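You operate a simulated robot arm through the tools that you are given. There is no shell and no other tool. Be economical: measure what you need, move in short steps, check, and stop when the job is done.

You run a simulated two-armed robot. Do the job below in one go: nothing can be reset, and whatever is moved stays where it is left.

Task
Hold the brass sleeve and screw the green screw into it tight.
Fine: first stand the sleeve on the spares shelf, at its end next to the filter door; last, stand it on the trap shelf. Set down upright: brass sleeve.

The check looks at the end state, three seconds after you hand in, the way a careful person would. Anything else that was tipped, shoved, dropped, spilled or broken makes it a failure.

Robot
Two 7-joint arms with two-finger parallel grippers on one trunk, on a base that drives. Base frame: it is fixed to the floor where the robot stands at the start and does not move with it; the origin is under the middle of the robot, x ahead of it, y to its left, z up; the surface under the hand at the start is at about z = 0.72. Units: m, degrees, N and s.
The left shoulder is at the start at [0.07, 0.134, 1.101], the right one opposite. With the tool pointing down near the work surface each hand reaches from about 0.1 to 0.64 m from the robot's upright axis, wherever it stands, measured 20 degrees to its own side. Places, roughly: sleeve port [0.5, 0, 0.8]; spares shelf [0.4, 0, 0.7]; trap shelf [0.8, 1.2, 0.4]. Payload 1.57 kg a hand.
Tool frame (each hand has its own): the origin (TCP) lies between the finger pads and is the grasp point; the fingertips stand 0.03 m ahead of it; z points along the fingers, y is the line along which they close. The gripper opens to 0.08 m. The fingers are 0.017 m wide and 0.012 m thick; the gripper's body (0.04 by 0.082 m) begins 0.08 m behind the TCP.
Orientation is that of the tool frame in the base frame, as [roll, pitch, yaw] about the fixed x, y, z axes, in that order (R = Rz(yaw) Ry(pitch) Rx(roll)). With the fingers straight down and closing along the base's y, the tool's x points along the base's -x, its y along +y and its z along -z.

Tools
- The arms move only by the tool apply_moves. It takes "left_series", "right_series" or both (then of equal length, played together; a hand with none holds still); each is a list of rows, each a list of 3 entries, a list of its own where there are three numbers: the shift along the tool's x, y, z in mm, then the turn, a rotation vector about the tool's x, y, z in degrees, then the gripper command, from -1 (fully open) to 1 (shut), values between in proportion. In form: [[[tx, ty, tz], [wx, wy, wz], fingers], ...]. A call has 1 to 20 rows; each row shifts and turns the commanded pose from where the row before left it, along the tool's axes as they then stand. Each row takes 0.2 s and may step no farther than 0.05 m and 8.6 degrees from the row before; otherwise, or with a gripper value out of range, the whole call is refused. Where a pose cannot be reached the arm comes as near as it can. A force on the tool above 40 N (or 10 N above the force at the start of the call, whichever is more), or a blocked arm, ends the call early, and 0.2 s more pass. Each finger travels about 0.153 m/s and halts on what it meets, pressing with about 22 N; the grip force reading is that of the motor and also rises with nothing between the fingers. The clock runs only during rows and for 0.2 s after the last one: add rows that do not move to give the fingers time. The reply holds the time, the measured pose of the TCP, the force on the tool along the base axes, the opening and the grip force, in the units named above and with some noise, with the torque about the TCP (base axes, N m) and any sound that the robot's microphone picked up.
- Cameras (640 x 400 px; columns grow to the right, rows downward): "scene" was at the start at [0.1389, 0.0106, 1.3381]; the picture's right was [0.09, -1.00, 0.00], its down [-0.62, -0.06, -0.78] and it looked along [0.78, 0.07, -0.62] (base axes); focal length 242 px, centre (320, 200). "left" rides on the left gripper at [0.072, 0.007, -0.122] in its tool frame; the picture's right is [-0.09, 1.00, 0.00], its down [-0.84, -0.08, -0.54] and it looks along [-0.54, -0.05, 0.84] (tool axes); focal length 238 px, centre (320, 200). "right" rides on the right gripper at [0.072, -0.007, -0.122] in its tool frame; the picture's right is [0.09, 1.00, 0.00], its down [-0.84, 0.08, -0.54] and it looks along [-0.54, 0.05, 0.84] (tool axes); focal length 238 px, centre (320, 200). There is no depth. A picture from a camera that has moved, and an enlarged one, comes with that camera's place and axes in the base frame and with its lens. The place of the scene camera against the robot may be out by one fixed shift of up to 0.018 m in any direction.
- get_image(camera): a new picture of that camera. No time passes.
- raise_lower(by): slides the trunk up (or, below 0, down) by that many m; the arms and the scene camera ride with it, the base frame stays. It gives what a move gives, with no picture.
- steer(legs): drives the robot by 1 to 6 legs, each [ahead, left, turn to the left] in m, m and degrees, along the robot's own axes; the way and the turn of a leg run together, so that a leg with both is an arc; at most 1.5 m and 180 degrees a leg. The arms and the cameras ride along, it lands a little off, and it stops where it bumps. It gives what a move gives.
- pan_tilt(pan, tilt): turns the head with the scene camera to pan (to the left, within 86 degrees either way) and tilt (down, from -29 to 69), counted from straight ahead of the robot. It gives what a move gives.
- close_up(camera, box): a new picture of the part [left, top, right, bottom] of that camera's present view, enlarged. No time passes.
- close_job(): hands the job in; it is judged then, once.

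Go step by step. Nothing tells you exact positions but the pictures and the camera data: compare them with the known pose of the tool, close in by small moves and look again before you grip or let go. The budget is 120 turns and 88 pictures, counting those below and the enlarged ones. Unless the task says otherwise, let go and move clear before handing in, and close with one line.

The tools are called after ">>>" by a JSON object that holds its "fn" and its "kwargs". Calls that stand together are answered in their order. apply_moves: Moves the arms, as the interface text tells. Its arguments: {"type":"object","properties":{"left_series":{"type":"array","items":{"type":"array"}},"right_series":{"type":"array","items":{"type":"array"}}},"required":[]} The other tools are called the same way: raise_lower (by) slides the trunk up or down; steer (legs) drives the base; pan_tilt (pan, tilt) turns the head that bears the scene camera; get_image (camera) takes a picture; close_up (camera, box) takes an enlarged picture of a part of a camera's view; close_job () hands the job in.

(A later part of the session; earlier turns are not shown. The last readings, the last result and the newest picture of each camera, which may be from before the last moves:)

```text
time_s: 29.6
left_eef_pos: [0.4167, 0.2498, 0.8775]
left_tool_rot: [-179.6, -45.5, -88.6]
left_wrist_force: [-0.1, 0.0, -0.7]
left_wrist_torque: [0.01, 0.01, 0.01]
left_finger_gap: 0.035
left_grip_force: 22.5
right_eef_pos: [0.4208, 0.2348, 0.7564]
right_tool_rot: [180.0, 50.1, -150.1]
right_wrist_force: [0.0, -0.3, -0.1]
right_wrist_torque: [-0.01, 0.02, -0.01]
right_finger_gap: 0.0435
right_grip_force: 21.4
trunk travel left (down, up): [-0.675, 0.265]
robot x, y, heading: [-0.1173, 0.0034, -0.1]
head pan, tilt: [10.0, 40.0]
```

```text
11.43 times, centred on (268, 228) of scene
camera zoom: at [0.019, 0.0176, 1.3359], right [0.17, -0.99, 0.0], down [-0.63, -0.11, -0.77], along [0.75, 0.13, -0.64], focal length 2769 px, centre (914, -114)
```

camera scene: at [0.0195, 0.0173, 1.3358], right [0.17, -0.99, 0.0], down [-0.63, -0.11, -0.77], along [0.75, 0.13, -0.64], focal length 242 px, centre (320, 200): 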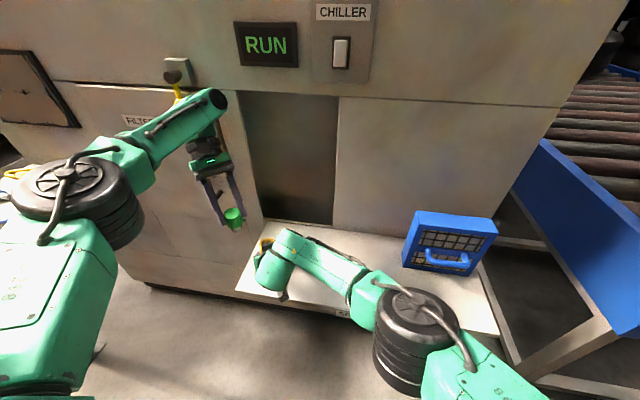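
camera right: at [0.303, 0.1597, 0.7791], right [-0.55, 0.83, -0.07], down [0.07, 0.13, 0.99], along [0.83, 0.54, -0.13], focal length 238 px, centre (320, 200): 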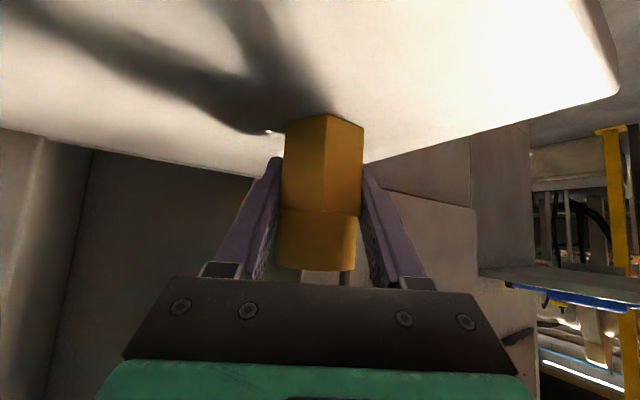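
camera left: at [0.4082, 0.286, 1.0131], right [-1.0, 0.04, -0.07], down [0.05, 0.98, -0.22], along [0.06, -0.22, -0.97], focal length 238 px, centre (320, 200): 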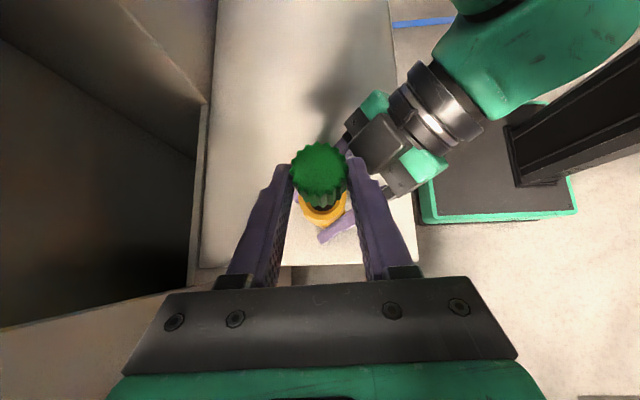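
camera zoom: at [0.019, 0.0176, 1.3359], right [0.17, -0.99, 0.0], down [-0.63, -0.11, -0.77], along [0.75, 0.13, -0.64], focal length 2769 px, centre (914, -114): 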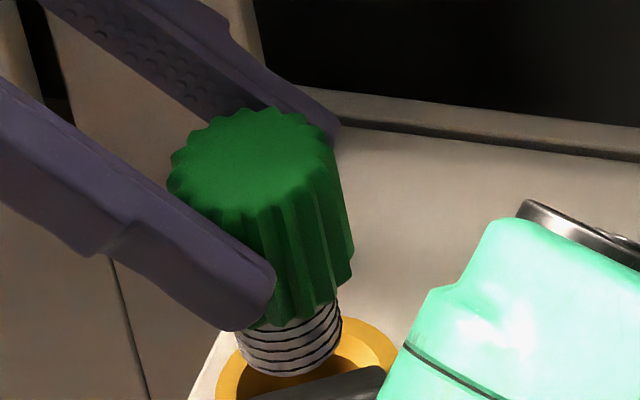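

The screw needs about +3 mm in x and -3 mm in y to be over the bore. Correcting and lowering to just at the rim.

>>> {"fn": "apply_moves", "kwargs": {"left_series": [[[2.1, -3, 2.1], [0, 0, 0], 1], [[-9, 0, 9], [0, 0, 0], 1], [[-7, 0, 7], [0, 0, 0], 1], [[0, 0, 0], [0, 0, 0], 1]]}}

>>> {"fn": "close_up", "kwargs": {"camera": "scene", "box": [240, 215, 304, 255]}}

>>> {"fn": "close_up", "kwargs": {"camera": "left", "box": [256, 130, 400, 220]}}

```text
time_s: 30.6
left_eef_pos: [0.423, 0.2469, 0.8571]
left_tool_rot: [-179.7, -45.4, -88.6]
left_wrist_force: [0.1, -0.1, 0.0]
left_wrist_torque: [0.0, -0.02, -0.02]
left_finger_gap: 0.0352
left_grip_force: 22.0
right_eef_pos: [0.4211, 0.2336, 0.7552]
right_tool_rot: [180.0, 50.1, -150.2]
right_wrist_force: [-0.1, 0.4, 0.4]
right_wrist_torque: [0.01, -0.03, -0.01]
right_finger_gap: 0.044
right_grip_force: 21.9
trunk travel left (down, up): [-0.675, 0.265]
robot x, y, heading: [-0.114, -0.0007, -0.2]
head pan, tilt: [10.0, 40.0]
```

```text
10.00 times, centred on (272, 235) of scene
camera zoom: at [0.0192, 0.0174, 1.3359], right [0.17, -0.99, 0.0], down [-0.63, -0.11, -0.77], along [0.75, 0.13, -0.64], focal length 2423 px, centre (800, -150)
```

zoom: 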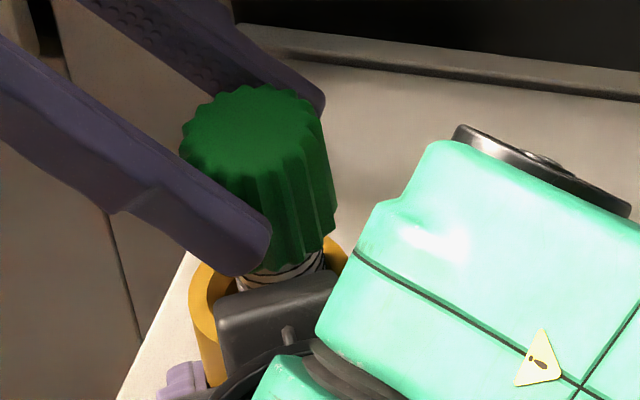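

```text
4.44 times, centred on (328, 175) of left
camera zoom: at [0.4137, 0.2824, 0.9934], right [-1.0, 0.04, -0.07], down [0.05, 0.98, -0.22], along [0.06, -0.22, -0.97], focal length 1059 px, centre (284, 311)
```

zoom: 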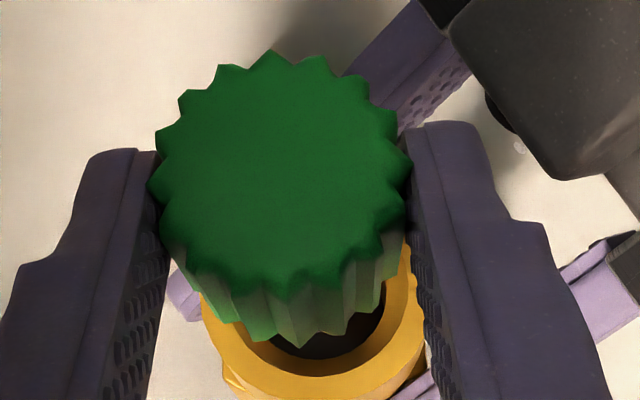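

Nearly centred. I'll nudge by about 1 mm and lower in small steps, watching the force.

>>> {"fn": "apply_moves", "kwargs": {"left_series": [[[-0.8, 1, -0.8], [0, 0, 0], 1], [[-3.5, 0, 3.5], [0, 0, 0], 1], [[-2.8, 0, 2.8], [0, 0, 0], 1], [[-1.4, 0, 1.4], [0, 0, 0], 1], [[-1.4, 0, 1.4], [0, 0, 0], 1], [[0, 0, 0], [0, 0, 0], 1]]}}

>>> {"fn": "close_up", "kwargs": {"camera": "scene", "box": [240, 215, 304, 255]}}

```text
time_s: 32.0
left_eef_pos: [0.4226, 0.2469, 0.8425]
left_tool_rot: [-179.7, -45.3, -88.5]
left_wrist_force: [-2.5, 8.8, 0.1]
left_wrist_torque: [0.51, 0.14, -0.04]
left_finger_gap: 0.0352
left_grip_force: 22.0
right_eef_pos: [0.4215, 0.2337, 0.7551]
right_tool_rot: [-179.9, 49.9, -150.2]
right_wrist_force: [3.6, -8.1, 0.4]
right_wrist_torque: [0.33, 0.1, 0.03]
right_finger_gap: 0.0439
right_grip_force: 22.0
trunk travel left (down, up): [-0.675, 0.265]
robot x, y, heading: [-0.1172, -0.0025, 0.1]
head pan, tilt: [10.0, 40.0]
```

```text
10.00 times, centred on (272, 235) of scene
camera zoom: at [0.0189, 0.0173, 1.3359], right [0.17, -0.99, 0.0], down [-0.63, -0.11, -0.77], along [0.75, 0.13, -0.64], focal length 2423 px, centre (800, -150)
```

zoom: 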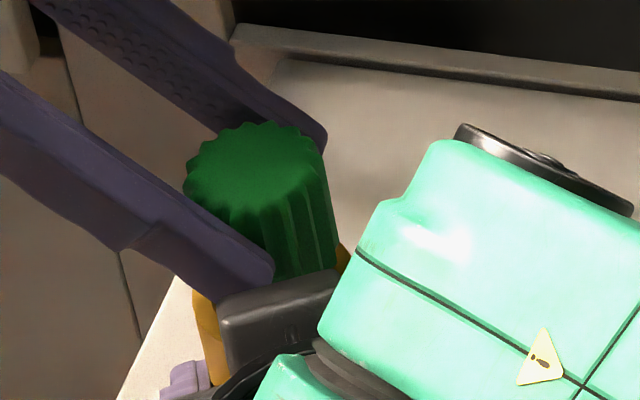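

The tip is in the mouth, with a sideways push toward +y and -x; I follow that by 2 mm to relieve it.

>>> {"fn": "apply_moves", "kwargs": {"left_series": [[[-1.4, 0.7, -1.4], [0, 0, 0], 1], [[0, 0, 0], [0, 0, 0], 1]]}}

```text
time_s: 32.6
left_eef_pos: [0.4209, 0.2472, 0.8441]
left_tool_rot: [-179.7, -45.4, -88.6]
left_wrist_force: [-2.5, 4.0, -2.5]
left_wrist_torque: [0.24, 0.16, -0.09]
left_finger_gap: 0.035
left_grip_force: 21.8
right_eef_pos: [0.42, 0.2343, 0.7568]
right_tool_rot: [179.9, 50.0, -150.1]
right_wrist_force: [2.5, -4.1, 1.1]
right_wrist_torque: [0.12, 0.1, 0.01]
right_finger_gap: 0.0435
right_grip_force: 21.9
trunk travel left (down, up): [-0.675, 0.265]
robot x, y, heading: [-0.1198, 0.0026, -0.2]
head pan, tilt: [10.0, 40.0]
```

>>> {"fn": "apply_moves", "kwargs": {"left_series": [[[-1.1, 0.7, -1.1], [0, 0, 0], 1], [[-1.4, 0, 1.4], [0, 0, 0], 1], [[0, 0, 0], [0, 0, 0], 1]]}}

```text
time_s: 33.5
left_eef_pos: [0.4215, 0.2483, 0.8423]
left_tool_rot: [-179.6, -45.5, -88.6]
left_wrist_force: [-0.3, -0.4, 0.3]
left_wrist_torque: [0.0, 0.03, 0.02]
left_finger_gap: 0.035
left_grip_force: 21.9
right_eef_pos: [0.4211, 0.2346, 0.7563]
right_tool_rot: [179.9, 50.0, -150.2]
right_wrist_force: [-0.3, 1.0, -0.1]
right_wrist_torque: [0.0, 0.03, -0.01]
right_finger_gap: 0.0436
right_grip_force: 22.3
trunk travel left (down, up): [-0.675, 0.265]
robot x, y, heading: [-0.1196, 0.0014, 0.0]
head pan, tilt: [10.0, 40.0]
```

Forces are gone, so it is centred. Lowering further until it rests.

>>> {"fn": "apply_moves", "kwargs": {"left_series": [[[-1.4, 0, 1.4], [0, 0, 0], 1], [[-1.4, 0, 1.4], [0, 0, 0], 1], [[-1.4, 0, 1.4], [0, 0, 0], 1], [[0, 0, 0], [0, 0, 0], 1]]}}

```text
time_s: 34.5
left_eef_pos: [0.4227, 0.2482, 0.8376]
left_tool_rot: [-179.8, -45.5, -88.7]
left_wrist_force: [-11.3, -6.3, 6.4]
left_wrist_torque: [-0.33, 0.62, -0.18]
left_finger_gap: 0.0351
left_grip_force: 22.3
right_eef_pos: [0.4223, 0.235, 0.7557]
right_tool_rot: [-179.9, 50.0, -150.3]
right_wrist_force: [11.9, 5.9, -3.5]
right_wrist_torque: [-0.28, 0.24, -0.02]
right_finger_gap: 0.0439
right_grip_force: 21.9
trunk travel left (down, up): [-0.675, 0.265]
robot x, y, heading: [-0.1183, -0.0, 0.0]
head pan, tilt: [10.0, 40.0]
```

>>> {"fn": "apply_moves", "kwargs": {"left_series": [[[0.5, 1.5, 0.5], [0, 0, 0], 1], [[0, 0, 0], [0, 0, 0], 1]]}}

>>> {"fn": "close_up", "kwargs": {"camera": "left", "box": [256, 130, 400, 220]}}

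```text
time_s: 35.0
left_eef_pos: [0.4206, 0.2498, 0.8377]
left_tool_rot: [-179.7, -45.3, -88.5]
left_wrist_force: [2.0, -0.9, -4.0]
left_wrist_torque: [-0.05, 0.13, 0.0]
left_finger_gap: 0.0349
left_grip_force: 22.0
right_eef_pos: [0.4199, 0.2363, 0.7554]
right_tool_rot: [179.9, 50.0, -150.3]
right_wrist_force: [-2.3, 1.2, 2.9]
right_wrist_torque: [0.0, -0.37, 0.0]
right_finger_gap: 0.0439
right_grip_force: 22.1
trunk travel left (down, up): [-0.675, 0.265]
robot x, y, heading: [-0.117, -0.0002, 0.0]
head pan, tilt: [10.0, 40.0]
```

```text
4.44 times, centred on (328, 175) of left
camera zoom: at [0.4114, 0.2857, 0.9739], right [-1.0, 0.03, -0.07], down [0.05, 0.98, -0.21], along [0.06, -0.22, -0.97], focal length 1059 px, centre (284, 311)
```

zoom: 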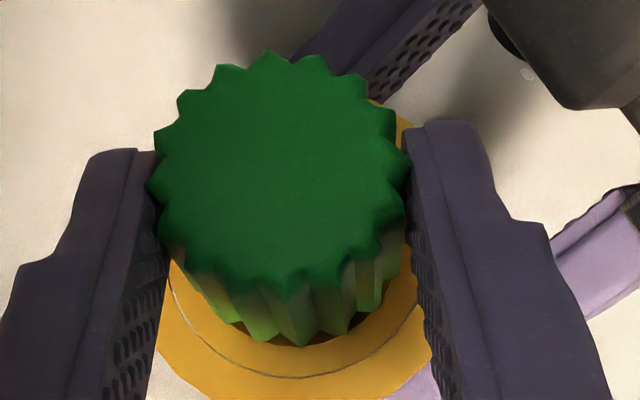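

The stud is about 9 mm in the bore. I'll give it 40° clockwise with light down-pressure to start the thread, turning about the screw axis.

>>> {"fn": "apply_moves", "kwargs": {"left_series": [[[-0.1, -2.1, 0.3], [-5.66, 0, 5.66], 1], [[-0.1, -2.1, 0.3], [-5.66, 0, 5.66], 1], [[-0.1, -2.1, 0.3], [-5.66, 0, 5.66], 1], [[-0.1, -2.1, 0.3], [-5.66, 0, 5.66], 1], [[-0.1, -2.1, 0.3], [-5.66, 0, 5.66], 1], [[0, 0, 0], [0, 0, 0], 1]]}}

>>> {"fn": "get_image", "kwargs": {"camera": "left"}}

```text
time_s: 35.9
left_eef_pos: [0.4061, 0.2453, 0.8483]
left_tool_rot: [-178.0, -44.6, -113.8]
left_wrist_force: [9.5, -4.4, -3.9]
left_wrist_torque: [0.17, -0.58, 0.13]
left_finger_gap: 0.0362
left_grip_force: 21.9
left hand out of reach, approached as far as the arm can: row 2, 3, 4
right_eef_pos: [0.4169, 0.2401, 0.7573]
right_tool_rot: [178.9, 50.2, -150.1]
right_wrist_force: [-10.1, 3.2, 2.3]
right_wrist_torque: [-0.48, -0.27, -0.12]
right_finger_gap: 0.045
right_grip_force: 22.6
trunk travel left (down, up): [-0.675, 0.265]
robot x, y, heading: [-0.1231, 0.0012, -0.3]
head pan, tilt: [10.0, 40.0]
stopped in row 4 (left hand): the force on the tool passed its limit at 55 N (the readings are from after the stop); the commanded pose is now the measured one
```

```text
51 pictures are left
camera left: at [0.4085, 0.2823, 0.9851], right [-0.89, 0.44, -0.09], down [0.45, 0.87, -0.2], along [-0.01, -0.22, -0.98], focal length 238 px, centre (320, 200)
```

left: 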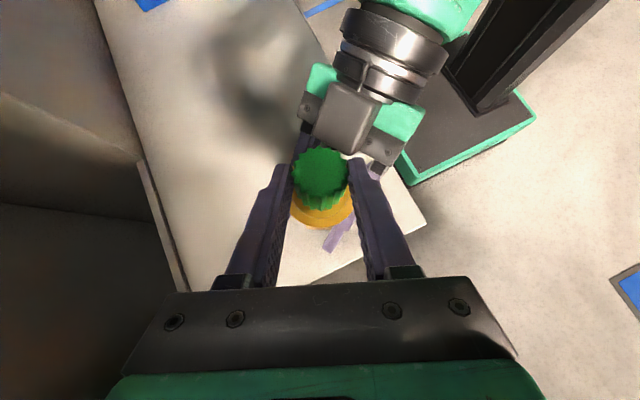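

The left wrist met its limit and strayed, pulling sideways. Checking the state closely before going on.

>>> {"fn": "close_up", "kwargs": {"camera": "scene", "box": [232, 205, 312, 255]}}

>>> {"fn": "get_image", "kwargs": {"camera": "right"}}

>>> {"fn": "close_up", "kwargs": {"camera": "left", "box": [256, 140, 400, 230]}}

```text
8.00 times, centred on (272, 230) of scene
camera zoom: at [0.0193, 0.0163, 1.3359], right [0.17, -0.99, 0.0], down [-0.63, -0.11, -0.77], along [0.75, 0.13, -0.64], focal length 1938 px, centre (704, -40)
```

zoom: 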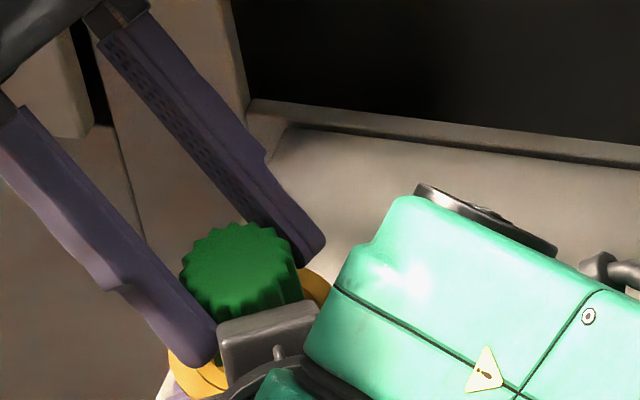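

```text
49 pictures are left
camera right: at [0.3, 0.1628, 0.7805], right [-0.56, 0.83, -0.06], down [0.07, 0.12, 0.99], along [0.83, 0.55, -0.12], focal length 238 px, centre (320, 200)
```

right: 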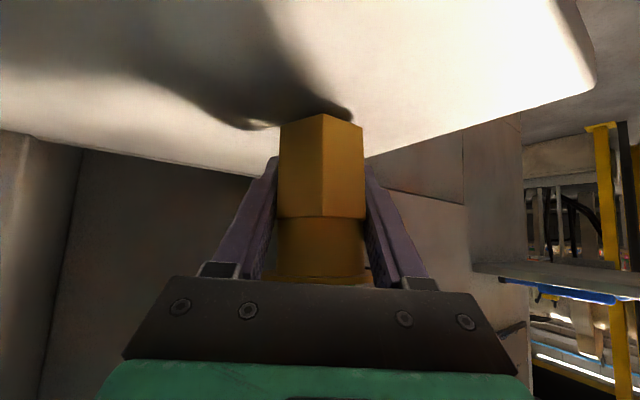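

```text
4.44 times, centred on (328, 185) of left
camera zoom: at [0.4085, 0.2823, 0.9851], right [-0.89, 0.44, -0.09], down [0.45, 0.87, -0.2], along [-0.01, -0.22, -0.98], focal length 1059 px, centre (284, 267)
```

zoom: 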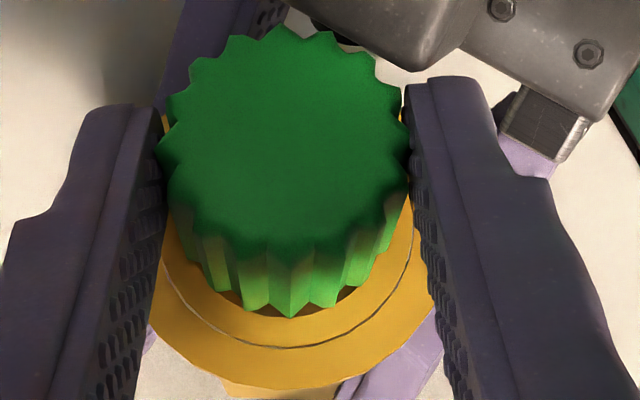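

The screw is still in the bore, but the sleeve leans a little in the right grip. I'll open the left fingers slightly, withdraw along their axis, and recheck.

>>> {"fn": "apply_moves", "kwargs": {"left_series": [[[0, 0, 0], [0, 0, 0], -0.1], [[0, 0, 0], [0, 0, 0], -0.2], [[0, 0, 0], [0, 0, 0], -0.2]]}}

>>> {"fn": "get_image", "kwargs": {"camera": "right"}}

>>> {"fn": "close_up", "kwargs": {"camera": "left", "box": [256, 140, 400, 230]}}

```text
time_s: 36.7
left_eef_pos: [0.4047, 0.2474, 0.8469]
left_tool_rot: [-178.5, -44.8, -113.6]
left_wrist_force: [0.2, -0.2, -0.5]
left_wrist_torque: [0.02, 0.03, -0.04]
left_finger_gap: 0.0481
left_grip_force: 0.1
right_eef_pos: [0.4174, 0.2398, 0.7565]
right_tool_rot: [179.2, 50.1, -150.0]
right_wrist_force: [-0.5, -0.4, -1.9]
right_wrist_torque: [0.04, -0.05, 0.0]
right_finger_gap: 0.0439
right_grip_force: 22.4
trunk travel left (down, up): [-0.675, 0.265]
robot x, y, heading: [-0.1195, 0.0012, -0.1]
head pan, tilt: [10.0, 40.0]
```

```text
47 pictures are left
camera right: at [0.3005, 0.1628, 0.7799], right [-0.56, 0.83, -0.06], down [0.07, 0.12, 0.99], along [0.83, 0.55, -0.12], focal length 238 px, centre (320, 200)
```

right: 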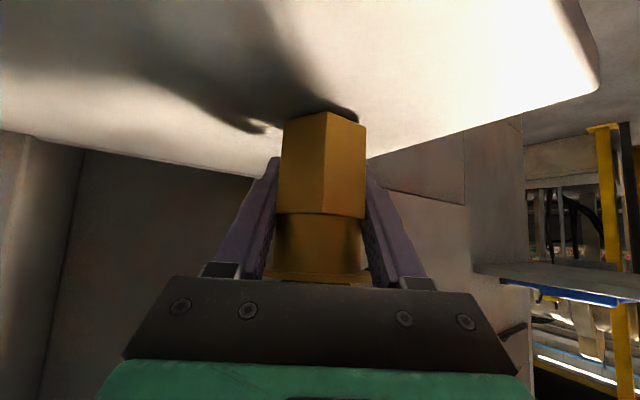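

```text
4.44 times, centred on (328, 185) of left
camera zoom: at [0.408, 0.284, 0.9845], right [-0.89, 0.44, -0.08], down [0.45, 0.87, -0.2], along [-0.02, -0.22, -0.98], focal length 1059 px, centre (284, 267)
```

zoom: 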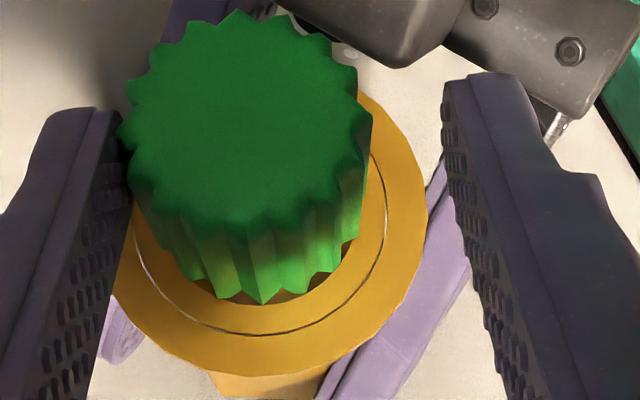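

Released; the sleeve has a slight lean in the right grip. Withdrawing the left hand centred along its axis, then up.

>>> {"fn": "apply_moves", "kwargs": {"left_series": [[[0, -3.5, 0], [0, 0, 0], -0.2], [[0, 0, -15], [0, 0, 0], -0.25], [[0, 0, -25], [0, 0, 0], -0.3], [[0, 0, -40], [0, 0, 0], -0.5], [[0, 0, -40], [0, 0, 0], -1], [[0, 0, 0], [0, 0, 0], -1]]}}

>>> {"fn": "close_up", "kwargs": {"camera": "scene", "box": [200, 180, 328, 260]}}

>>> {"fn": "get_image", "kwargs": {"camera": "left"}}

```text
time_s: 38.1
left_eef_pos: [0.3902, 0.2886, 0.9168]
left_tool_rot: [-178.4, -44.7, -113.6]
left_wrist_force: [0.0, -0.6, -0.2]
left_wrist_torque: [0.0, 0.02, -0.01]
left_finger_gap: 0.0799
left_grip_force: 0.0
left hand out of reach, approached as far as the arm can: row 2, 3, 4, 5
right_eef_pos: [0.4166, 0.2392, 0.7572]
right_tool_rot: [179.1, 50.0, -150.2]
right_wrist_force: [0.0, 0.4, -2.3]
right_wrist_torque: [0.03, -0.03, -0.05]
right_finger_gap: 0.0438
right_grip_force: 21.9
trunk travel left (down, up): [-0.675, 0.265]
robot x, y, heading: [-0.1192, 0.0016, -0.1]
head pan, tilt: [10.0, 40.0]
```

```text
5.00 times, centred on (264, 220) of scene
camera zoom: at [0.0196, 0.0172, 1.3358], right [0.17, -0.99, 0.0], down [-0.63, -0.11, -0.77], along [0.75, 0.13, -0.64], focal length 1212 px, centre (600, 100)
```

zoom: 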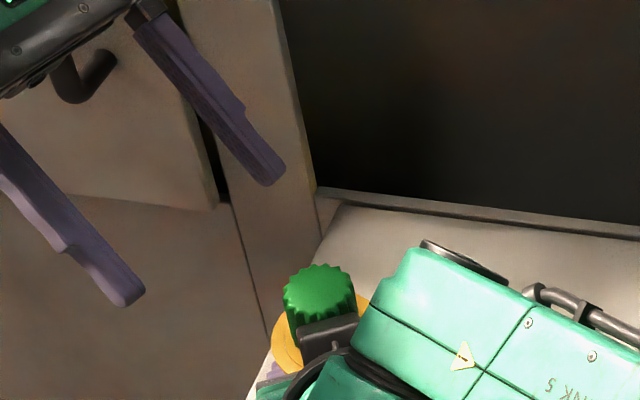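

```text
44 pictures are left
camera left: at [0.3938, 0.3246, 1.0535], right [-0.89, 0.44, -0.08], down [0.45, 0.87, -0.2], along [-0.02, -0.22, -0.98], focal length 238 px, centre (320, 200)
```

left: 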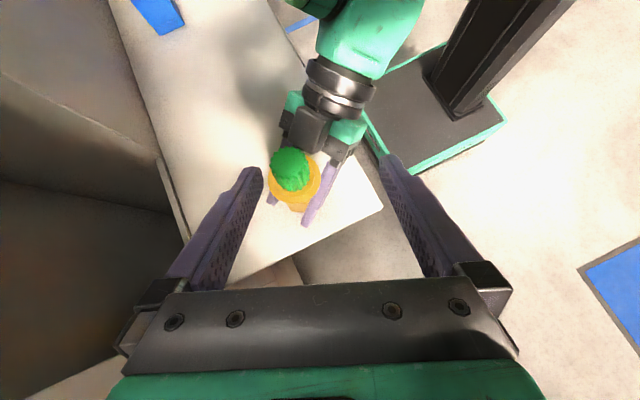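

The screw sits in the bore. I open the right hand so that the sleeve stands flat, back it off 12 mm for more clearance, then look before re-gripping.

>>> {"fn": "apply_moves", "kwargs": {"right_series": [[[0, 0, 0], [0, 0, 0], -0.2], [[0, 0, 0], [0, 0, 0], -0.3], [[0, 0, 0], [0, 0, 0], -0.3], [[0, 0, -12], [0, 0, 0], -0.3], [[0, 0, 0], [0, 0, 0], -0.3]]}}

>>> {"fn": "get_image", "kwargs": {"camera": "right"}}

>>> {"fn": "close_up", "kwargs": {"camera": "left", "box": [240, 130, 368, 210]}}

```text
time_s: 39.3
left_eef_pos: [0.3907, 0.2887, 0.9168]
left_tool_rot: [-178.3, -44.7, -113.7]
left_wrist_force: [0.2, -0.1, 0.3]
left_wrist_torque: [0.0, -0.03, 0.02]
left_finger_gap: 0.08
left_grip_force: 0.0
right_eef_pos: [0.4083, 0.2361, 0.7649]
right_tool_rot: [179.0, 50.1, -150.1]
right_wrist_force: [0.6, -0.2, -0.1]
right_wrist_torque: [0.03, -0.02, 0.01]
right_finger_gap: 0.0521
right_grip_force: 0.1
trunk travel left (down, up): [-0.675, 0.265]
robot x, y, heading: [-0.1192, 0.0004, 0.1]
head pan, tilt: [10.0, 40.0]
```

```text
43 pictures are left
camera right: at [0.2915, 0.1596, 0.7883], right [-0.56, 0.83, -0.06], down [0.07, 0.12, 0.99], along [0.83, 0.55, -0.12], focal length 238 px, centre (320, 200)
```

right: 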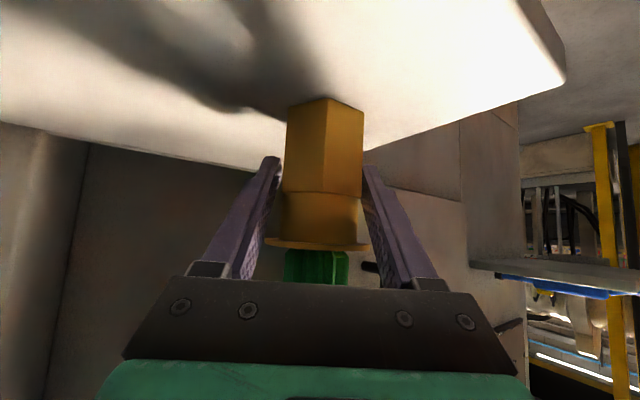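

```text
5.00 times, centred on (304, 170) of left
camera zoom: at [0.3935, 0.3247, 1.0536], right [-0.89, 0.44, -0.09], down [0.45, 0.87, -0.2], along [-0.01, -0.22, -0.98], focal length 1192 px, centre (400, 350)
```

zoom: 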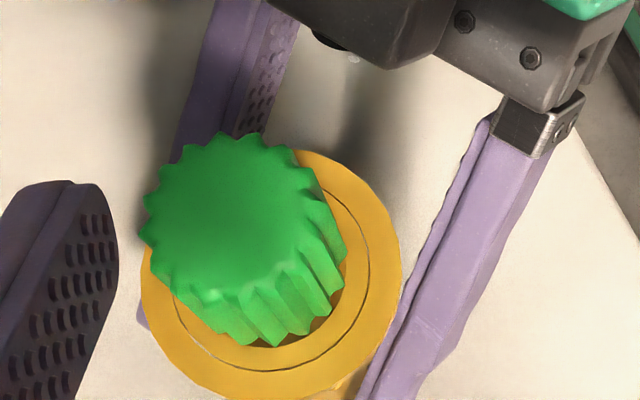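

Something looks like a wider disc at the sleeve's top; zooming in.

>>> {"fn": "close_up", "kwargs": {"camera": "right", "box": [240, 85, 400, 285]}}

```text
2.00 times, centred on (320, 185) of right
camera zoom: at [0.2915, 0.1596, 0.7883], right [-0.56, 0.83, -0.06], down [0.07, 0.12, 0.99], along [0.83, 0.55, -0.12], focal length 477 px, centre (320, 230)
```

zoom: 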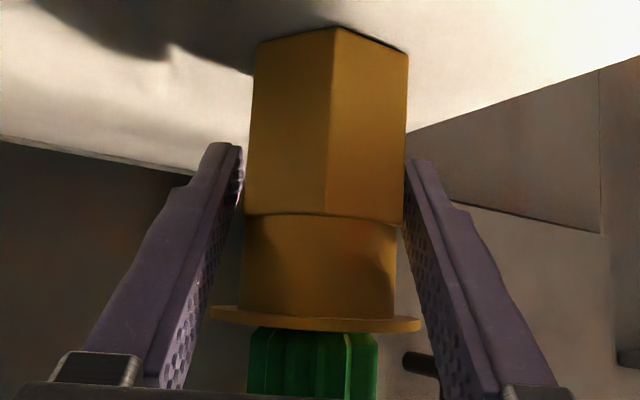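

A disc-like collar (about 57 mm) now sits at the sleeve's mouth around the screw; the sleeve stands upright. I'll lower the right grip 6 mm to stay clear of it and close on the hex flats.

>>> {"fn": "apply_moves", "kwargs": {"right_series": [[[4.6, 0, 3.9], [0, 0, 0], -0.3], [[0, 0, 0], [0, 0, 0], 0], [[0, 0, 0], [0, 0, 0], 1], [[0, 0, 0], [0, 0, 0], 1], [[0, 0, 0], [0, 0, 0], 1]]}}

>>> {"fn": "close_up", "kwargs": {"camera": "right", "box": [240, 85, 400, 285]}}

```text
time_s: 40.5
left_eef_pos: [0.3888, 0.2887, 0.9173]
left_tool_rot: [-178.3, -44.8, -113.6]
left_wrist_force: [-0.9, -0.9, 0.1]
left_wrist_torque: [0.02, -0.04, 0.0]
left_finger_gap: 0.0801
left_grip_force: 0.2
right_eef_pos: [0.4086, 0.2359, 0.7589]
right_tool_rot: [179.2, 50.2, -150.1]
right_wrist_force: [1.5, 0.4, 4.3]
right_wrist_torque: [-0.1, -0.1, 0.01]
right_finger_gap: 0.0439
right_grip_force: 22.2
trunk travel left (down, up): [-0.675, 0.265]
robot x, y, heading: [-0.1161, 0.0004, 0.0]
head pan, tilt: [10.0, 40.0]
```

```text
2.00 times, centred on (320, 185) of right
camera zoom: at [0.291, 0.1592, 0.7832], right [-0.56, 0.83, -0.06], down [0.07, 0.12, 0.99], along [0.83, 0.55, -0.12], focal length 477 px, centre (320, 230)
```

zoom: 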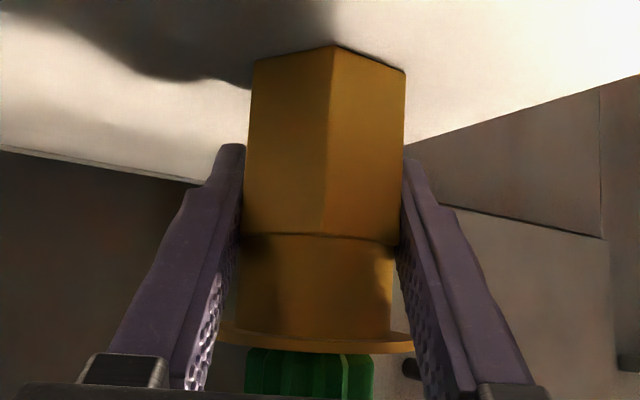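

Now the left hand goes upright (fingers straight down) above the knob.

>>> {"fn": "apply_moves", "kwargs": {"left_series": [[[25, 0, -25], [0, 0, 0], -1], [[15, 0, -15], [0, 0, 0], -1], [[0, 0, 0], [0, -7.45, 0], -1], [[0, 0, 0], [0, -7.45, 0], -1], [[0, 0, 0], [0, -7.45, 0], -1], [[0, 0, 0], [0, -7.45, 0], -1], [[0, 0, 0], [0, -7.45, 0], -1], [[0, 0, 0], [0, -7.45, 0], -1], [[0, 0, 0], [0, 0, 0], -1]]}}

```text
time_s: 42.5
left_eef_pos: [0.3891, 0.2895, 0.975]
left_tool_rot: [-178.7, 0.1, -112.4]
left_wrist_force: [0.2, -0.2, -0.3]
left_wrist_torque: [0.0, -0.01, 0.0]
left_finger_gap: 0.08
left_grip_force: 0.0
right_eef_pos: [0.408, 0.2362, 0.7605]
right_tool_rot: [179.2, 50.2, -150.1]
right_wrist_force: [-0.3, 0.5, 4.1]
right_wrist_torque: [-0.12, -0.03, 0.02]
right_finger_gap: 0.0437
right_grip_force: 22.1
trunk travel left (down, up): [-0.675, 0.265]
robot x, y, heading: [-0.1175, -0.0013, -0.0]
head pan, tilt: [10.0, 40.0]
```

>>> {"fn": "apply_moves", "kwargs": {"left_series": [[[21, -19, 22], [-1.3, 0, 0], -1], [[21, -19, 22], [0, 0, 0], -1], [[0, 0, 0], [0, 0, 0], -1]]}}

>>> {"fn": "get_image", "kwargs": {"camera": "left"}}

>>> {"fn": "close_up", "kwargs": {"camera": "scene", "box": [210, 180, 338, 260]}}

```text
time_s: 43.3
left_eef_pos: [0.412, 0.2349, 0.9299]
left_tool_rot: [179.9, -0.1, -112.5]
left_wrist_force: [-0.8, 1.2, 0.1]
left_wrist_torque: [0.0, 0.01, -0.03]
left_finger_gap: 0.0799
left_grip_force: 0.1
right_eef_pos: [0.4084, 0.2357, 0.7608]
right_tool_rot: [179.0, 50.2, -150.0]
right_wrist_force: [0.1, 1.3, 3.5]
right_wrist_torque: [-0.16, 0.0, -0.05]
right_finger_gap: 0.0441
right_grip_force: 22.2
trunk travel left (down, up): [-0.675, 0.265]
robot x, y, heading: [-0.1204, -0.0019, -0.2]
head pan, tilt: [10.0, 40.0]
```

```text
39 pictures are left
camera left: at [0.3765, 0.172, 1.0517], right [-0.89, 0.47, 0.0], down [0.39, 0.74, 0.54], along [0.25, 0.48, -0.84], focal length 238 px, centre (320, 200)
```

left: 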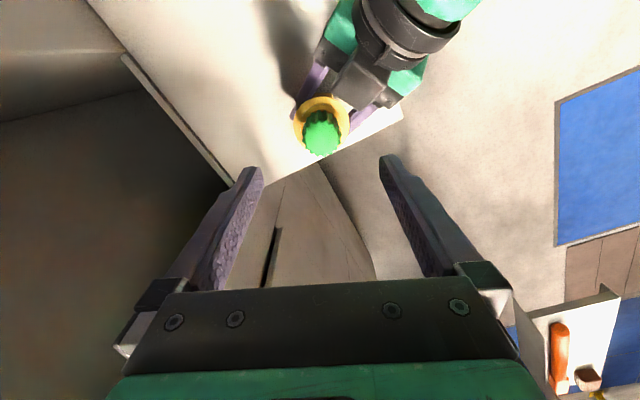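

```text
5.00 times, centred on (274, 220) of scene
camera zoom: at [0.0178, 0.0172, 1.336], right [0.17, -0.99, 0.0], down [-0.63, -0.11, -0.77], along [0.76, 0.13, -0.64], focal length 1212 px, centre (550, 100)
```

zoom: 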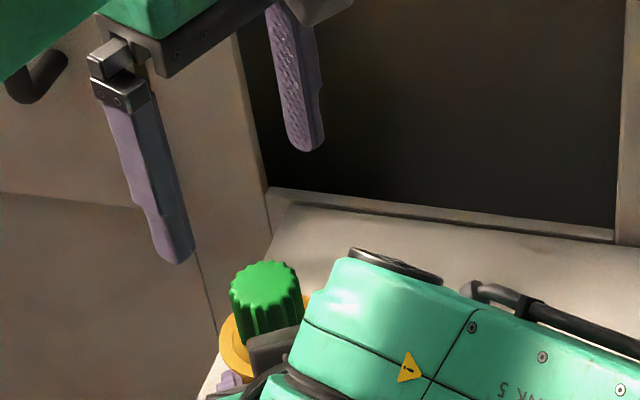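

The knob is centred near (0.408, 0.2365), top about z 0.84. Descending around it with the fingers pre-turned a bit counter-clockwise.

>>> {"fn": "apply_moves", "kwargs": {"left_series": [[[0, 3.4, 25], [0, 0, -7.5], -1], [[0, 0, 25], [0, 0, -7.5], -1], [[0, 0, 20], [0, 0, 0], -1], [[0, 0, 18], [0, 0, 0], -1], [[0, 0, 0], [0, 0, 0], -1]]}}

>>> {"fn": "get_image", "kwargs": {"camera": "left"}}

>>> {"fn": "close_up", "kwargs": {"camera": "scene", "box": [210, 200, 306, 260]}}

```text
time_s: 44.5
left_eef_pos: [0.4055, 0.2368, 0.8434]
left_tool_rot: [179.9, 0.1, -97.4]
left_wrist_force: [0.3, -0.9, 1.2]
left_wrist_torque: [0.01, -0.05, 0.01]
left_finger_gap: 0.0799
left_grip_force: 0.0
right_eef_pos: [0.4082, 0.2362, 0.7613]
right_tool_rot: [179.0, 50.2, -150.1]
right_wrist_force: [-1.3, -0.4, 3.2]
right_wrist_torque: [-0.09, 0.03, -0.03]
right_finger_gap: 0.0437
right_grip_force: 21.8
trunk travel left (down, up): [-0.675, 0.265]
robot x, y, heading: [-0.1157, 0.0008, -0.1]
head pan, tilt: [10.0, 40.0]
```

```text
37 pictures are left
camera left: at [0.3878, 0.1663, 0.9646], right [-0.98, 0.22, 0.0], down [0.19, 0.82, 0.54], along [0.12, 0.53, -0.84], focal length 238 px, centre (320, 200)
```

left: 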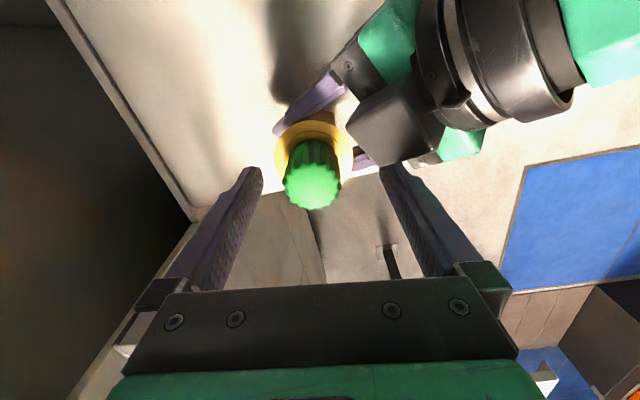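

```text
6.67 times, centred on (258, 230) of scene
camera zoom: at [0.0181, 0.0168, 1.336], right [0.17, -0.99, 0.0], down [-0.63, -0.11, -0.77], along [0.76, 0.13, -0.64], focal length 1615 px, centre (733, 0)
```

zoom: 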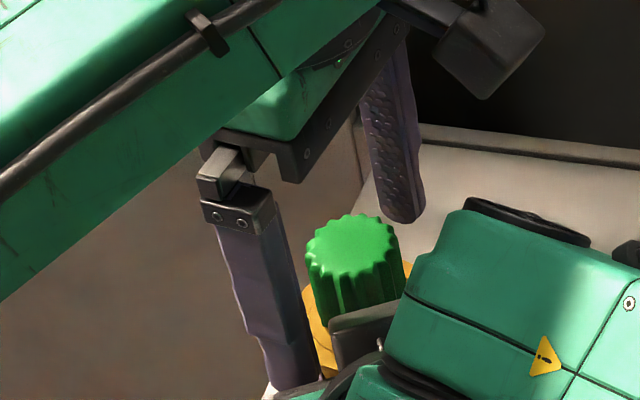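

>>> {"fn": "apply_moves", "kwargs": {"left_series": [[[0.8, -2.3, 1], [0, 0, 0], -0.5], [[0, 0, 0], [0, 0, 0], 0], [[0, 0, 0], [0, 0, 0], 1], [[0, 0, 0], [0, 0, 0], 1], [[0, 0, 0], [0, 0, 0], 1]]}}

>>> {"fn": "get_image", "kwargs": {"camera": "left"}}

```text
time_s: 45.7
left_eef_pos: [0.4075, 0.2353, 0.8428]
left_tool_rot: [179.9, 0.0, -97.5]
left_wrist_force: [15.3, 1.4, -2.7]
left_wrist_torque: [0.18, -0.76, -0.03]
left_finger_gap: 0.0366
left_grip_force: 22.4
right_eef_pos: [0.4076, 0.2373, 0.7598]
right_tool_rot: [178.9, 50.2, -150.0]
right_wrist_force: [-15.1, 0.1, 5.2]
right_wrist_torque: [-0.18, -0.4, 0.01]
right_finger_gap: 0.0436
right_grip_force: 21.7
trunk travel left (down, up): [-0.675, 0.265]
robot x, y, heading: [-0.1116, -0.003, -0.1]
head pan, tilt: [10.0, 40.0]
```

```text
35 pictures are left
camera left: at [0.3901, 0.1652, 0.9645], right [-0.98, 0.22, 0.0], down [0.19, 0.82, 0.54], along [0.12, 0.53, -0.84], focal length 238 px, centre (320, 200)
```

left: 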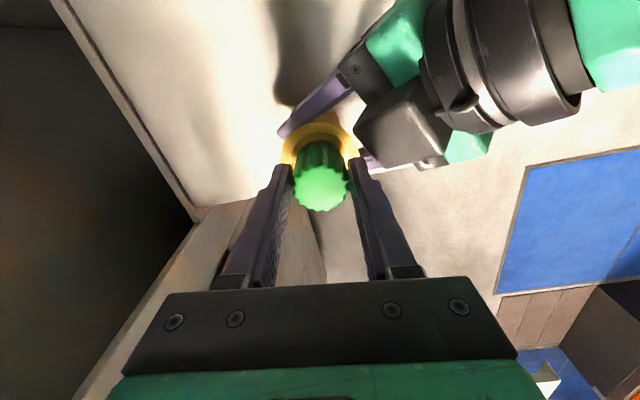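

Knob gripped; I follow the side force by 1.8 mm, then turn about 100° clockwise and read the torque.

>>> {"fn": "apply_moves", "kwargs": {"left_series": [[[0, -1.8, 0], [0, 0, 0], 1], [[0, 0, 0], [0, 0, 0], 1], [[0, 0, 0.05], [0, 0, 8.5], 1], [[0, 0, 0.05], [0, 0, 8.5], 1], [[0, 0, 0.05], [0, 0, 8.5], 1], [[0, 0, 0.05], [0, 0, 8.5], 1], [[0, 0, 0], [0, 0, 0], 1]]}}

```text
time_s: 47.3
left_eef_pos: [0.4098, 0.2343, 0.842]
left_tool_rot: [179.9, -0.2, -131.5]
left_wrist_force: [-1.1, -2.9, 10.8]
left_wrist_torque: [0.1, -0.07, 0.01]
left_finger_gap: 0.0351
left_grip_force: 21.8
right_eef_pos: [0.408, 0.2349, 0.7594]
right_tool_rot: [179.1, 50.2, -150.1]
right_wrist_force: [0.1, 3.2, -3.6]
right_wrist_torque: [-0.35, 0.35, -0.02]
right_finger_gap: 0.0442
right_grip_force: 22.2
trunk travel left (down, up): [-0.675, 0.265]
robot x, y, heading: [-0.1195, -0.0014, -0.3]
head pan, tilt: [10.0, 40.0]
```

>>> {"fn": "apply_moves", "kwargs": {"left_series": [[[0, 0, 0], [0, 0, 8.5], 1], [[0, 0, 0], [0, 0, 8.5], 1], [[0, 0, 0], [0, 0, 8.5], 1], [[0, 0, 0], [0, 0, 8.5], 1], [[0, 0, 0], [0, 0, 8.5], 1], [[0, 0, 0], [0, 0, 8.5], 1], [[0, 0, 0], [0, 0, 8.5], 1], [[0, 0, 0], [0, 0, 8.5], 1], [[0, 0, 0], [0, 0, 8.5], 1], [[0, 0, 0], [0, 0, 0], 1]]}}

>>> {"fn": "get_image", "kwargs": {"camera": "left"}}

>>> {"fn": "close_up", "kwargs": {"camera": "right", "box": [240, 85, 400, 285]}}

```text
time_s: 49.5
left_eef_pos: [0.4092, 0.2355, 0.8423]
left_tool_rot: [180.0, -0.2, 152.0]
left_wrist_force: [0.3, 3.0, 6.9]
left_wrist_torque: [0.44, 0.32, -0.01]
left_finger_gap: 0.0353
left_grip_force: 22.2
right_eef_pos: [0.4068, 0.2359, 0.7598]
right_tool_rot: [179.0, 50.2, -150.1]
right_wrist_force: [0.9, -3.8, -2.1]
right_wrist_torque: [-0.28, -0.17, 0.0]
right_finger_gap: 0.0435
right_grip_force: 22.3
trunk travel left (down, up): [-0.675, 0.265]
robot x, y, heading: [-0.1185, 0.001, -0.5]
head pan, tilt: [10.0, 40.0]
```

```text
34 pictures are left
camera left: at [0.3477, 0.275, 0.9632], right [0.55, 0.84, 0.0], down [0.7, -0.46, 0.54], along [0.45, -0.3, -0.84], focal length 238 px, centre (320, 200)
```

left: 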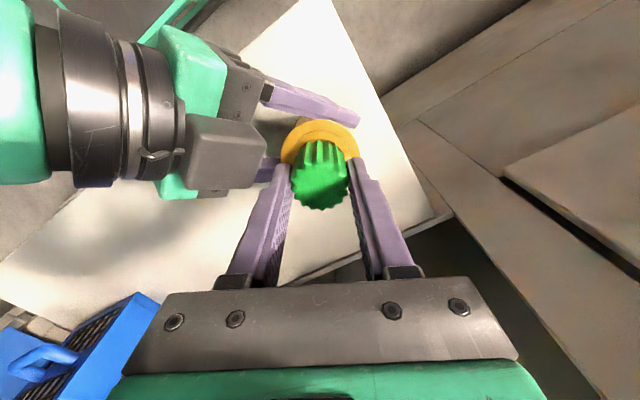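

```text
2.00 times, centred on (320, 185) of right
camera zoom: at [0.2909, 0.1587, 0.7832], right [-0.56, 0.83, -0.06], down [0.07, 0.12, 0.99], along [0.83, 0.55, -0.12], focal length 477 px, centre (320, 230)
```

zoom: 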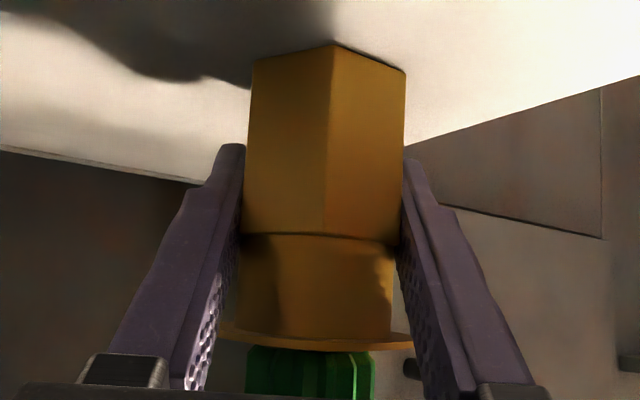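

The knob turns freely so far with slight drop in upward push. I'll ratchet: open, turn back, re-grip, then turn again.

>>> {"fn": "apply_moves", "kwargs": {"left_series": [[[0, 0, 0], [0, 0, 0], -0.25], [[0, 0, 0], [0, 0, 0], -0.25], [[0, 0, 0], [0, 0, -8.5], -0.25], [[0, 0, 0], [0, 0, -8.5], -0.25], [[0, 0, 0], [0, 0, -8.5], -0.25], [[0, 0, 0], [0, 0, -8.5], -0.25], [[0, 0, 0], [0, 0, -8.5], -0.25], [[0, 0, 0], [0, 0, -8.5], -0.25], [[0, 0, 0], [0, 0, -8.5], -0.25], [[0, 0, 0], [0, 0, -8.5], -0.25], [[0, 0, 0], [0, 0, -8.5], -0.25], [[0, 0, 0], [0, 0, -8.5], -0.25], [[0, 0, 0], [0, 0, -8.5], -0.25], [[0, 0, 0], [0, 0, -8.5], -0.25], [[0, 0, 0], [0, 0, -8.5], -0.25], [[0, 0, 0], [0, 0, -8.5], -0.25], [[0, 0, 0], [0, 0, 0], -0.25]]}}

>>> {"fn": "get_image", "kwargs": {"camera": "left"}}

>>> {"fn": "close_up", "kwargs": {"camera": "scene", "box": [226, 205, 306, 255]}}

```text
time_s: 53.1
left_eef_pos: [0.409, 0.2368, 0.8413]
left_tool_rot: [179.9, 0.0, -88.8]
left_wrist_force: [0.4, 0.4, -0.5]
left_wrist_torque: [-0.02, -0.01, 0.01]
left_finger_gap: 0.0502
left_grip_force: 0.0
right_eef_pos: [0.4072, 0.2362, 0.7598]
right_tool_rot: [179.2, 50.3, -150.2]
right_wrist_force: [1.0, 0.8, 4.5]
right_wrist_torque: [-0.09, 0.01, 0.0]
right_finger_gap: 0.0439
right_grip_force: 21.6
trunk travel left (down, up): [-0.675, 0.265]
robot x, y, heading: [-0.1197, 0.0004, -0.3]
head pan, tilt: [10.0, 40.0]
```

```text
32 pictures are left
camera left: at [0.4025, 0.1636, 0.9631], right [-1.0, 0.07, 0.0], down [0.06, 0.84, 0.54], along [0.04, 0.54, -0.84], focal length 238 px, centre (320, 200)
```

left: 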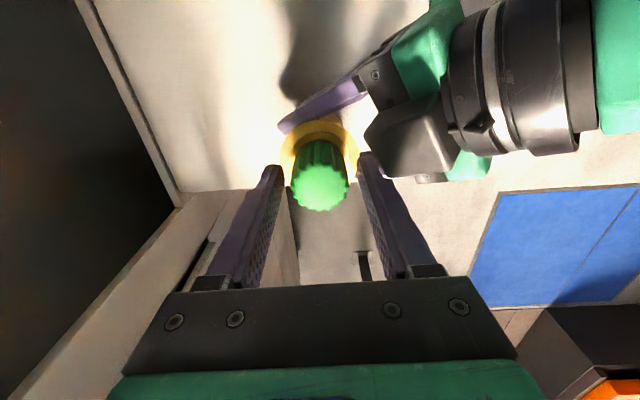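

```text
8.00 times, centred on (266, 230) of scene
camera zoom: at [0.0183, 0.0171, 1.336], right [0.17, -0.99, 0.0], down [-0.63, -0.11, -0.77], along [0.76, 0.13, -0.64], focal length 1938 px, centre (752, -40)
```

zoom: 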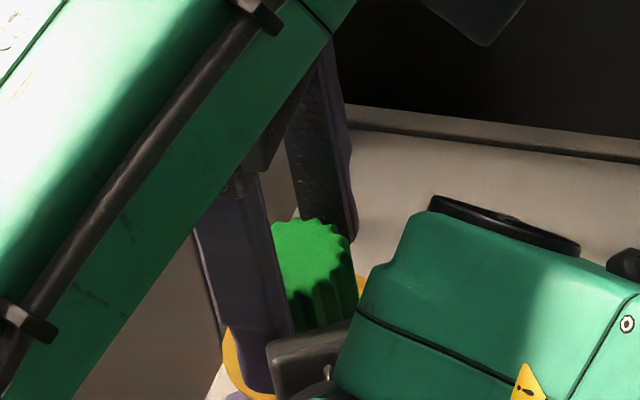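

Centred. Gripping and turning another stroke.

>>> {"fn": "apply_moves", "kwargs": {"left_series": [[[0, 0, 0], [0, 0, 0], 1], [[0, 0, 0], [0, 0, 0], 1], [[0, 0, 0], [0, 0, 0], 1], [[0, 0, 0.05], [0, 0, 8.5], 1], [[0, 0, 0.05], [0, 0, 8.5], 1], [[0, 0, 0.05], [0, 0, 8.5], 1], [[0, 0, 0.05], [0, 0, 8.5], 1], [[0, 0, 0.05], [0, 0, 8.5], 1], [[0, 0, 0.05], [0, 0, 8.5], 1], [[0, 0, 0.05], [0, 0, 8.5], 1], [[0, 0, 0.05], [0, 0, 8.5], 1], [[0, 0, 0.05], [0, 0, 8.5], 1], [[0, 0, 0.05], [0, 0, 8.5], 1], [[0, 0, 0.05], [0, 0, 8.5], 1], [[0, 0, 0.05], [0, 0, 8.5], 1], [[0, 0, 0.05], [0, 0, 8.5], 1], [[0, 0, 0.05], [0, 0, 8.5], 1], [[0, 0, 0], [0, 0, 8.5], 1], [[0, 0, 0], [0, 0, 8.5], 1]]}}

```text
time_s: 57.1
left_eef_pos: [0.4099, 0.2358, 0.841]
left_tool_rot: [179.9, 0.0, 134.8]
left_wrist_force: [-3.2, -3.2, 4.8]
left_wrist_torque: [0.18, -0.13, 0.54]
left_finger_gap: 0.0363
left_grip_force: 21.9
right_eef_pos: [0.4075, 0.2356, 0.7608]
right_tool_rot: [179.0, 50.2, -150.1]
right_wrist_force: [3.4, 2.9, 0.8]
right_wrist_torque: [-0.55, 0.29, -0.43]
right_finger_gap: 0.0438
right_grip_force: 21.9
trunk travel left (down, up): [-0.675, 0.265]
robot x, y, heading: [-0.1172, 0.0007, -0.2]
head pan, tilt: [10.0, 40.0]
```

Torque has risen to about 0.5 N m. One more ratchet to see whether it is tight.

>>> {"fn": "apply_moves", "kwargs": {"left_series": [[[0, 0, 0], [0, 0, 0], -0.25], [[0, 0, 0], [0, 0, 0], -0.25], [[0, 0, 0], [0, 0, -8.5], -0.25], [[0, 0, 0], [0, 0, -8.5], -0.25], [[0, 0, 0], [0, 0, -8.5], -0.25], [[0, 0, 0], [0, 0, -8.5], -0.25], [[0, 0, 0], [0, 0, -8.5], -0.25], [[0, 0, 0], [0, 0, -8.5], -0.25], [[0, 0, 0], [0, 0, -8.5], -0.25], [[0, 0, 0], [0, 0, -8.5], -0.25], [[0, 0, 0], [0, 0, -8.5], -0.25], [[0, 0, 0], [0, 0, -8.5], -0.25], [[0, 0, 0], [0, 0, -8.5], -0.25], [[0, 0, 0], [0, 0, -8.5], -0.25], [[0, 0, 0], [0, 0, -8.5], -0.25], [[0, 0, 0], [0, 0, -8.5], -0.25], [[0, 0, 0], [0, 0, -8.5], -0.25], [[0, 0, 0], [0, 0, -8.5], -0.25], [[0, 0, 0], [0, 0, 0], -0.25]]}}

>>> {"fn": "close_up", "kwargs": {"camera": "left", "box": [240, 110, 400, 210]}}

```text
time_s: 61.1
left_eef_pos: [0.4085, 0.2351, 0.8406]
left_tool_rot: [179.9, 0.1, -88.9]
left_wrist_force: [-0.2, 1.0, 0.2]
left_wrist_torque: [0.0, -0.01, 0.02]
left_finger_gap: 0.05
left_grip_force: 0.0
right_eef_pos: [0.4079, 0.2359, 0.7602]
right_tool_rot: [179.1, 50.2, -150.1]
right_wrist_force: [-0.2, -0.6, 2.3]
right_wrist_torque: [-0.12, 0.04, 0.03]
right_finger_gap: 0.0438
right_grip_force: 21.9
trunk travel left (down, up): [-0.675, 0.265]
robot x, y, heading: [-0.1163, 0.0023, -0.1]
head pan, tilt: [10.0, 40.0]
```

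```text
4.00 times, centred on (320, 160) of left
camera zoom: at [0.4027, 0.1636, 0.9617], right [-1.0, 0.07, 0.0], down [0.06, 0.84, 0.54], along [0.04, 0.54, -0.84], focal length 953 px, centre (320, 360)
```

zoom: 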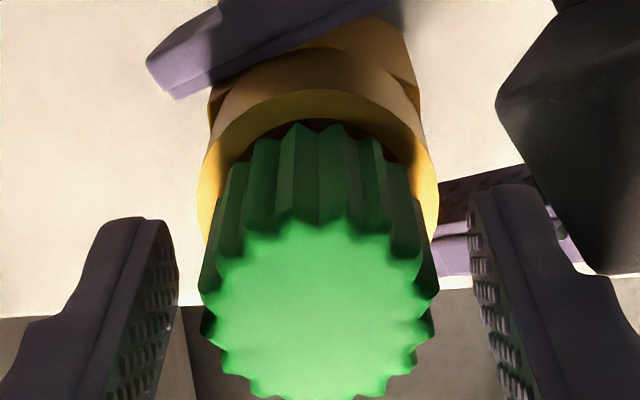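

>>> {"fn": "close_up", "kwargs": {"camera": "right", "box": [240, 85, 400, 285]}}

```text
2.00 times, centred on (320, 185) of right
camera zoom: at [0.2909, 0.159, 0.7831], right [-0.56, 0.83, -0.06], down [0.07, 0.12, 0.99], along [0.83, 0.55, -0.12], focal length 477 px, centre (320, 230)
```

zoom: 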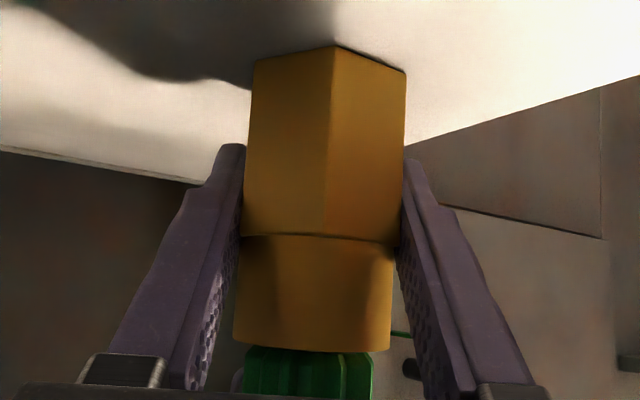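

The collar is gone now, so the state has changed (probably the thread took up). Gripping and turning on, watching torque.

>>> {"fn": "apply_moves", "kwargs": {"left_series": [[[0, 0, 0], [0, 0, 0], 1], [[0, 0, 0], [0, 0, 0], 1], [[0, 0, 0], [0, 0, 0], 1], [[0, 0, 0.05], [0, 0, 8.5], 1], [[0, 0, 0.05], [0, 0, 8.5], 1], [[0, 0, 0.05], [0, 0, 8.5], 1], [[0, 0, 0.05], [0, 0, 8.5], 1], [[0, 0, 0.05], [0, 0, 8.5], 1], [[0, 0, 0.05], [0, 0, 8.5], 1]]}}

```text
time_s: 63.1
left_eef_pos: [0.4103, 0.2362, 0.8376]
left_tool_rot: [179.8, -0.1, -140.2]
left_wrist_force: [-1.4, 1.4, 0.8]
left_wrist_torque: [0.2, 0.34, 0.43]
left_finger_gap: 0.0369
left_grip_force: 22.0
right_eef_pos: [0.4076, 0.2351, 0.7608]
right_tool_rot: [179.1, 50.2, -150.1]
right_wrist_force: [0.4, -0.3, 1.5]
right_wrist_torque: [-0.19, -0.15, -0.47]
right_finger_gap: 0.044
right_grip_force: 22.0
trunk travel left (down, up): [-0.675, 0.265]
robot x, y, heading: [-0.1197, -0.001, -0.3]
head pan, tilt: [10.0, 40.0]
```

Thread is engaged: steady torque and the hand is being drawn down. Continuing the stroke.

>>> {"fn": "apply_moves", "kwargs": {"left_series": [[[0, 0, 0.05], [0, 0, 8.5], 1], [[0, 0, 0.05], [0, 0, 8.5], 1], [[0, 0, 0.05], [0, 0, 8.5], 1], [[0, 0, 0.05], [0, 0, 8.5], 1], [[0, 0, 0.05], [0, 0, 8.5], 1], [[0, 0, 0.05], [0, 0, 8.5], 1], [[0, 0, 0.05], [0, 0, 8.5], 1], [[0, 0, 0.05], [0, 0, 8.5], 1], [[0, 0, 0.05], [0, 0, 8.5], 1], [[0, 0, 0.05], [0, 0, 8.5], 1]]}}

>>> {"fn": "close_up", "kwargs": {"camera": "left", "box": [240, 110, 400, 210]}}

```text
time_s: 65.3
left_eef_pos: [0.4089, 0.2342, 0.8384]
left_tool_rot: [180.0, 0.0, 135.0]
left_wrist_force: [2.9, 6.1, -0.7]
left_wrist_torque: [0.45, -0.28, 0.53]
left_finger_gap: 0.0363
left_grip_force: 21.8
right_eef_pos: [0.4083, 0.2367, 0.7596]
right_tool_rot: [179.1, 50.2, -150.2]
right_wrist_force: [-1.6, -5.0, 5.2]
right_wrist_torque: [-0.09, 0.01, -0.49]
right_finger_gap: 0.044
right_grip_force: 22.4
trunk travel left (down, up): [-0.675, 0.265]
robot x, y, heading: [-0.1189, -0.0014, -0.2]
head pan, tilt: [10.0, 40.0]
```

```text
4.00 times, centred on (320, 160) of left
camera zoom: at [0.3621, 0.2909, 0.9611], right [0.77, 0.64, 0.0], down [0.54, -0.65, 0.54], along [0.34, -0.42, -0.84], focal length 953 px, centre (320, 360)
```

zoom: 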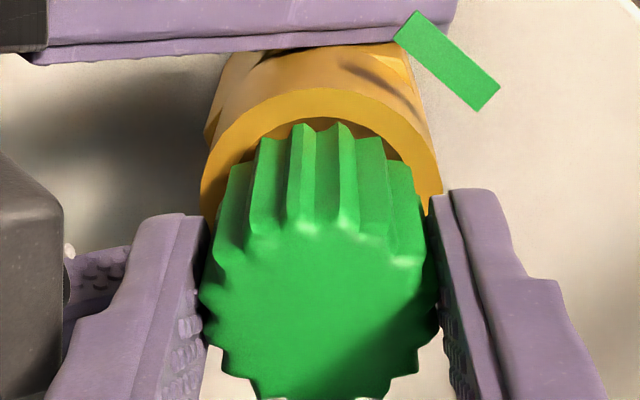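

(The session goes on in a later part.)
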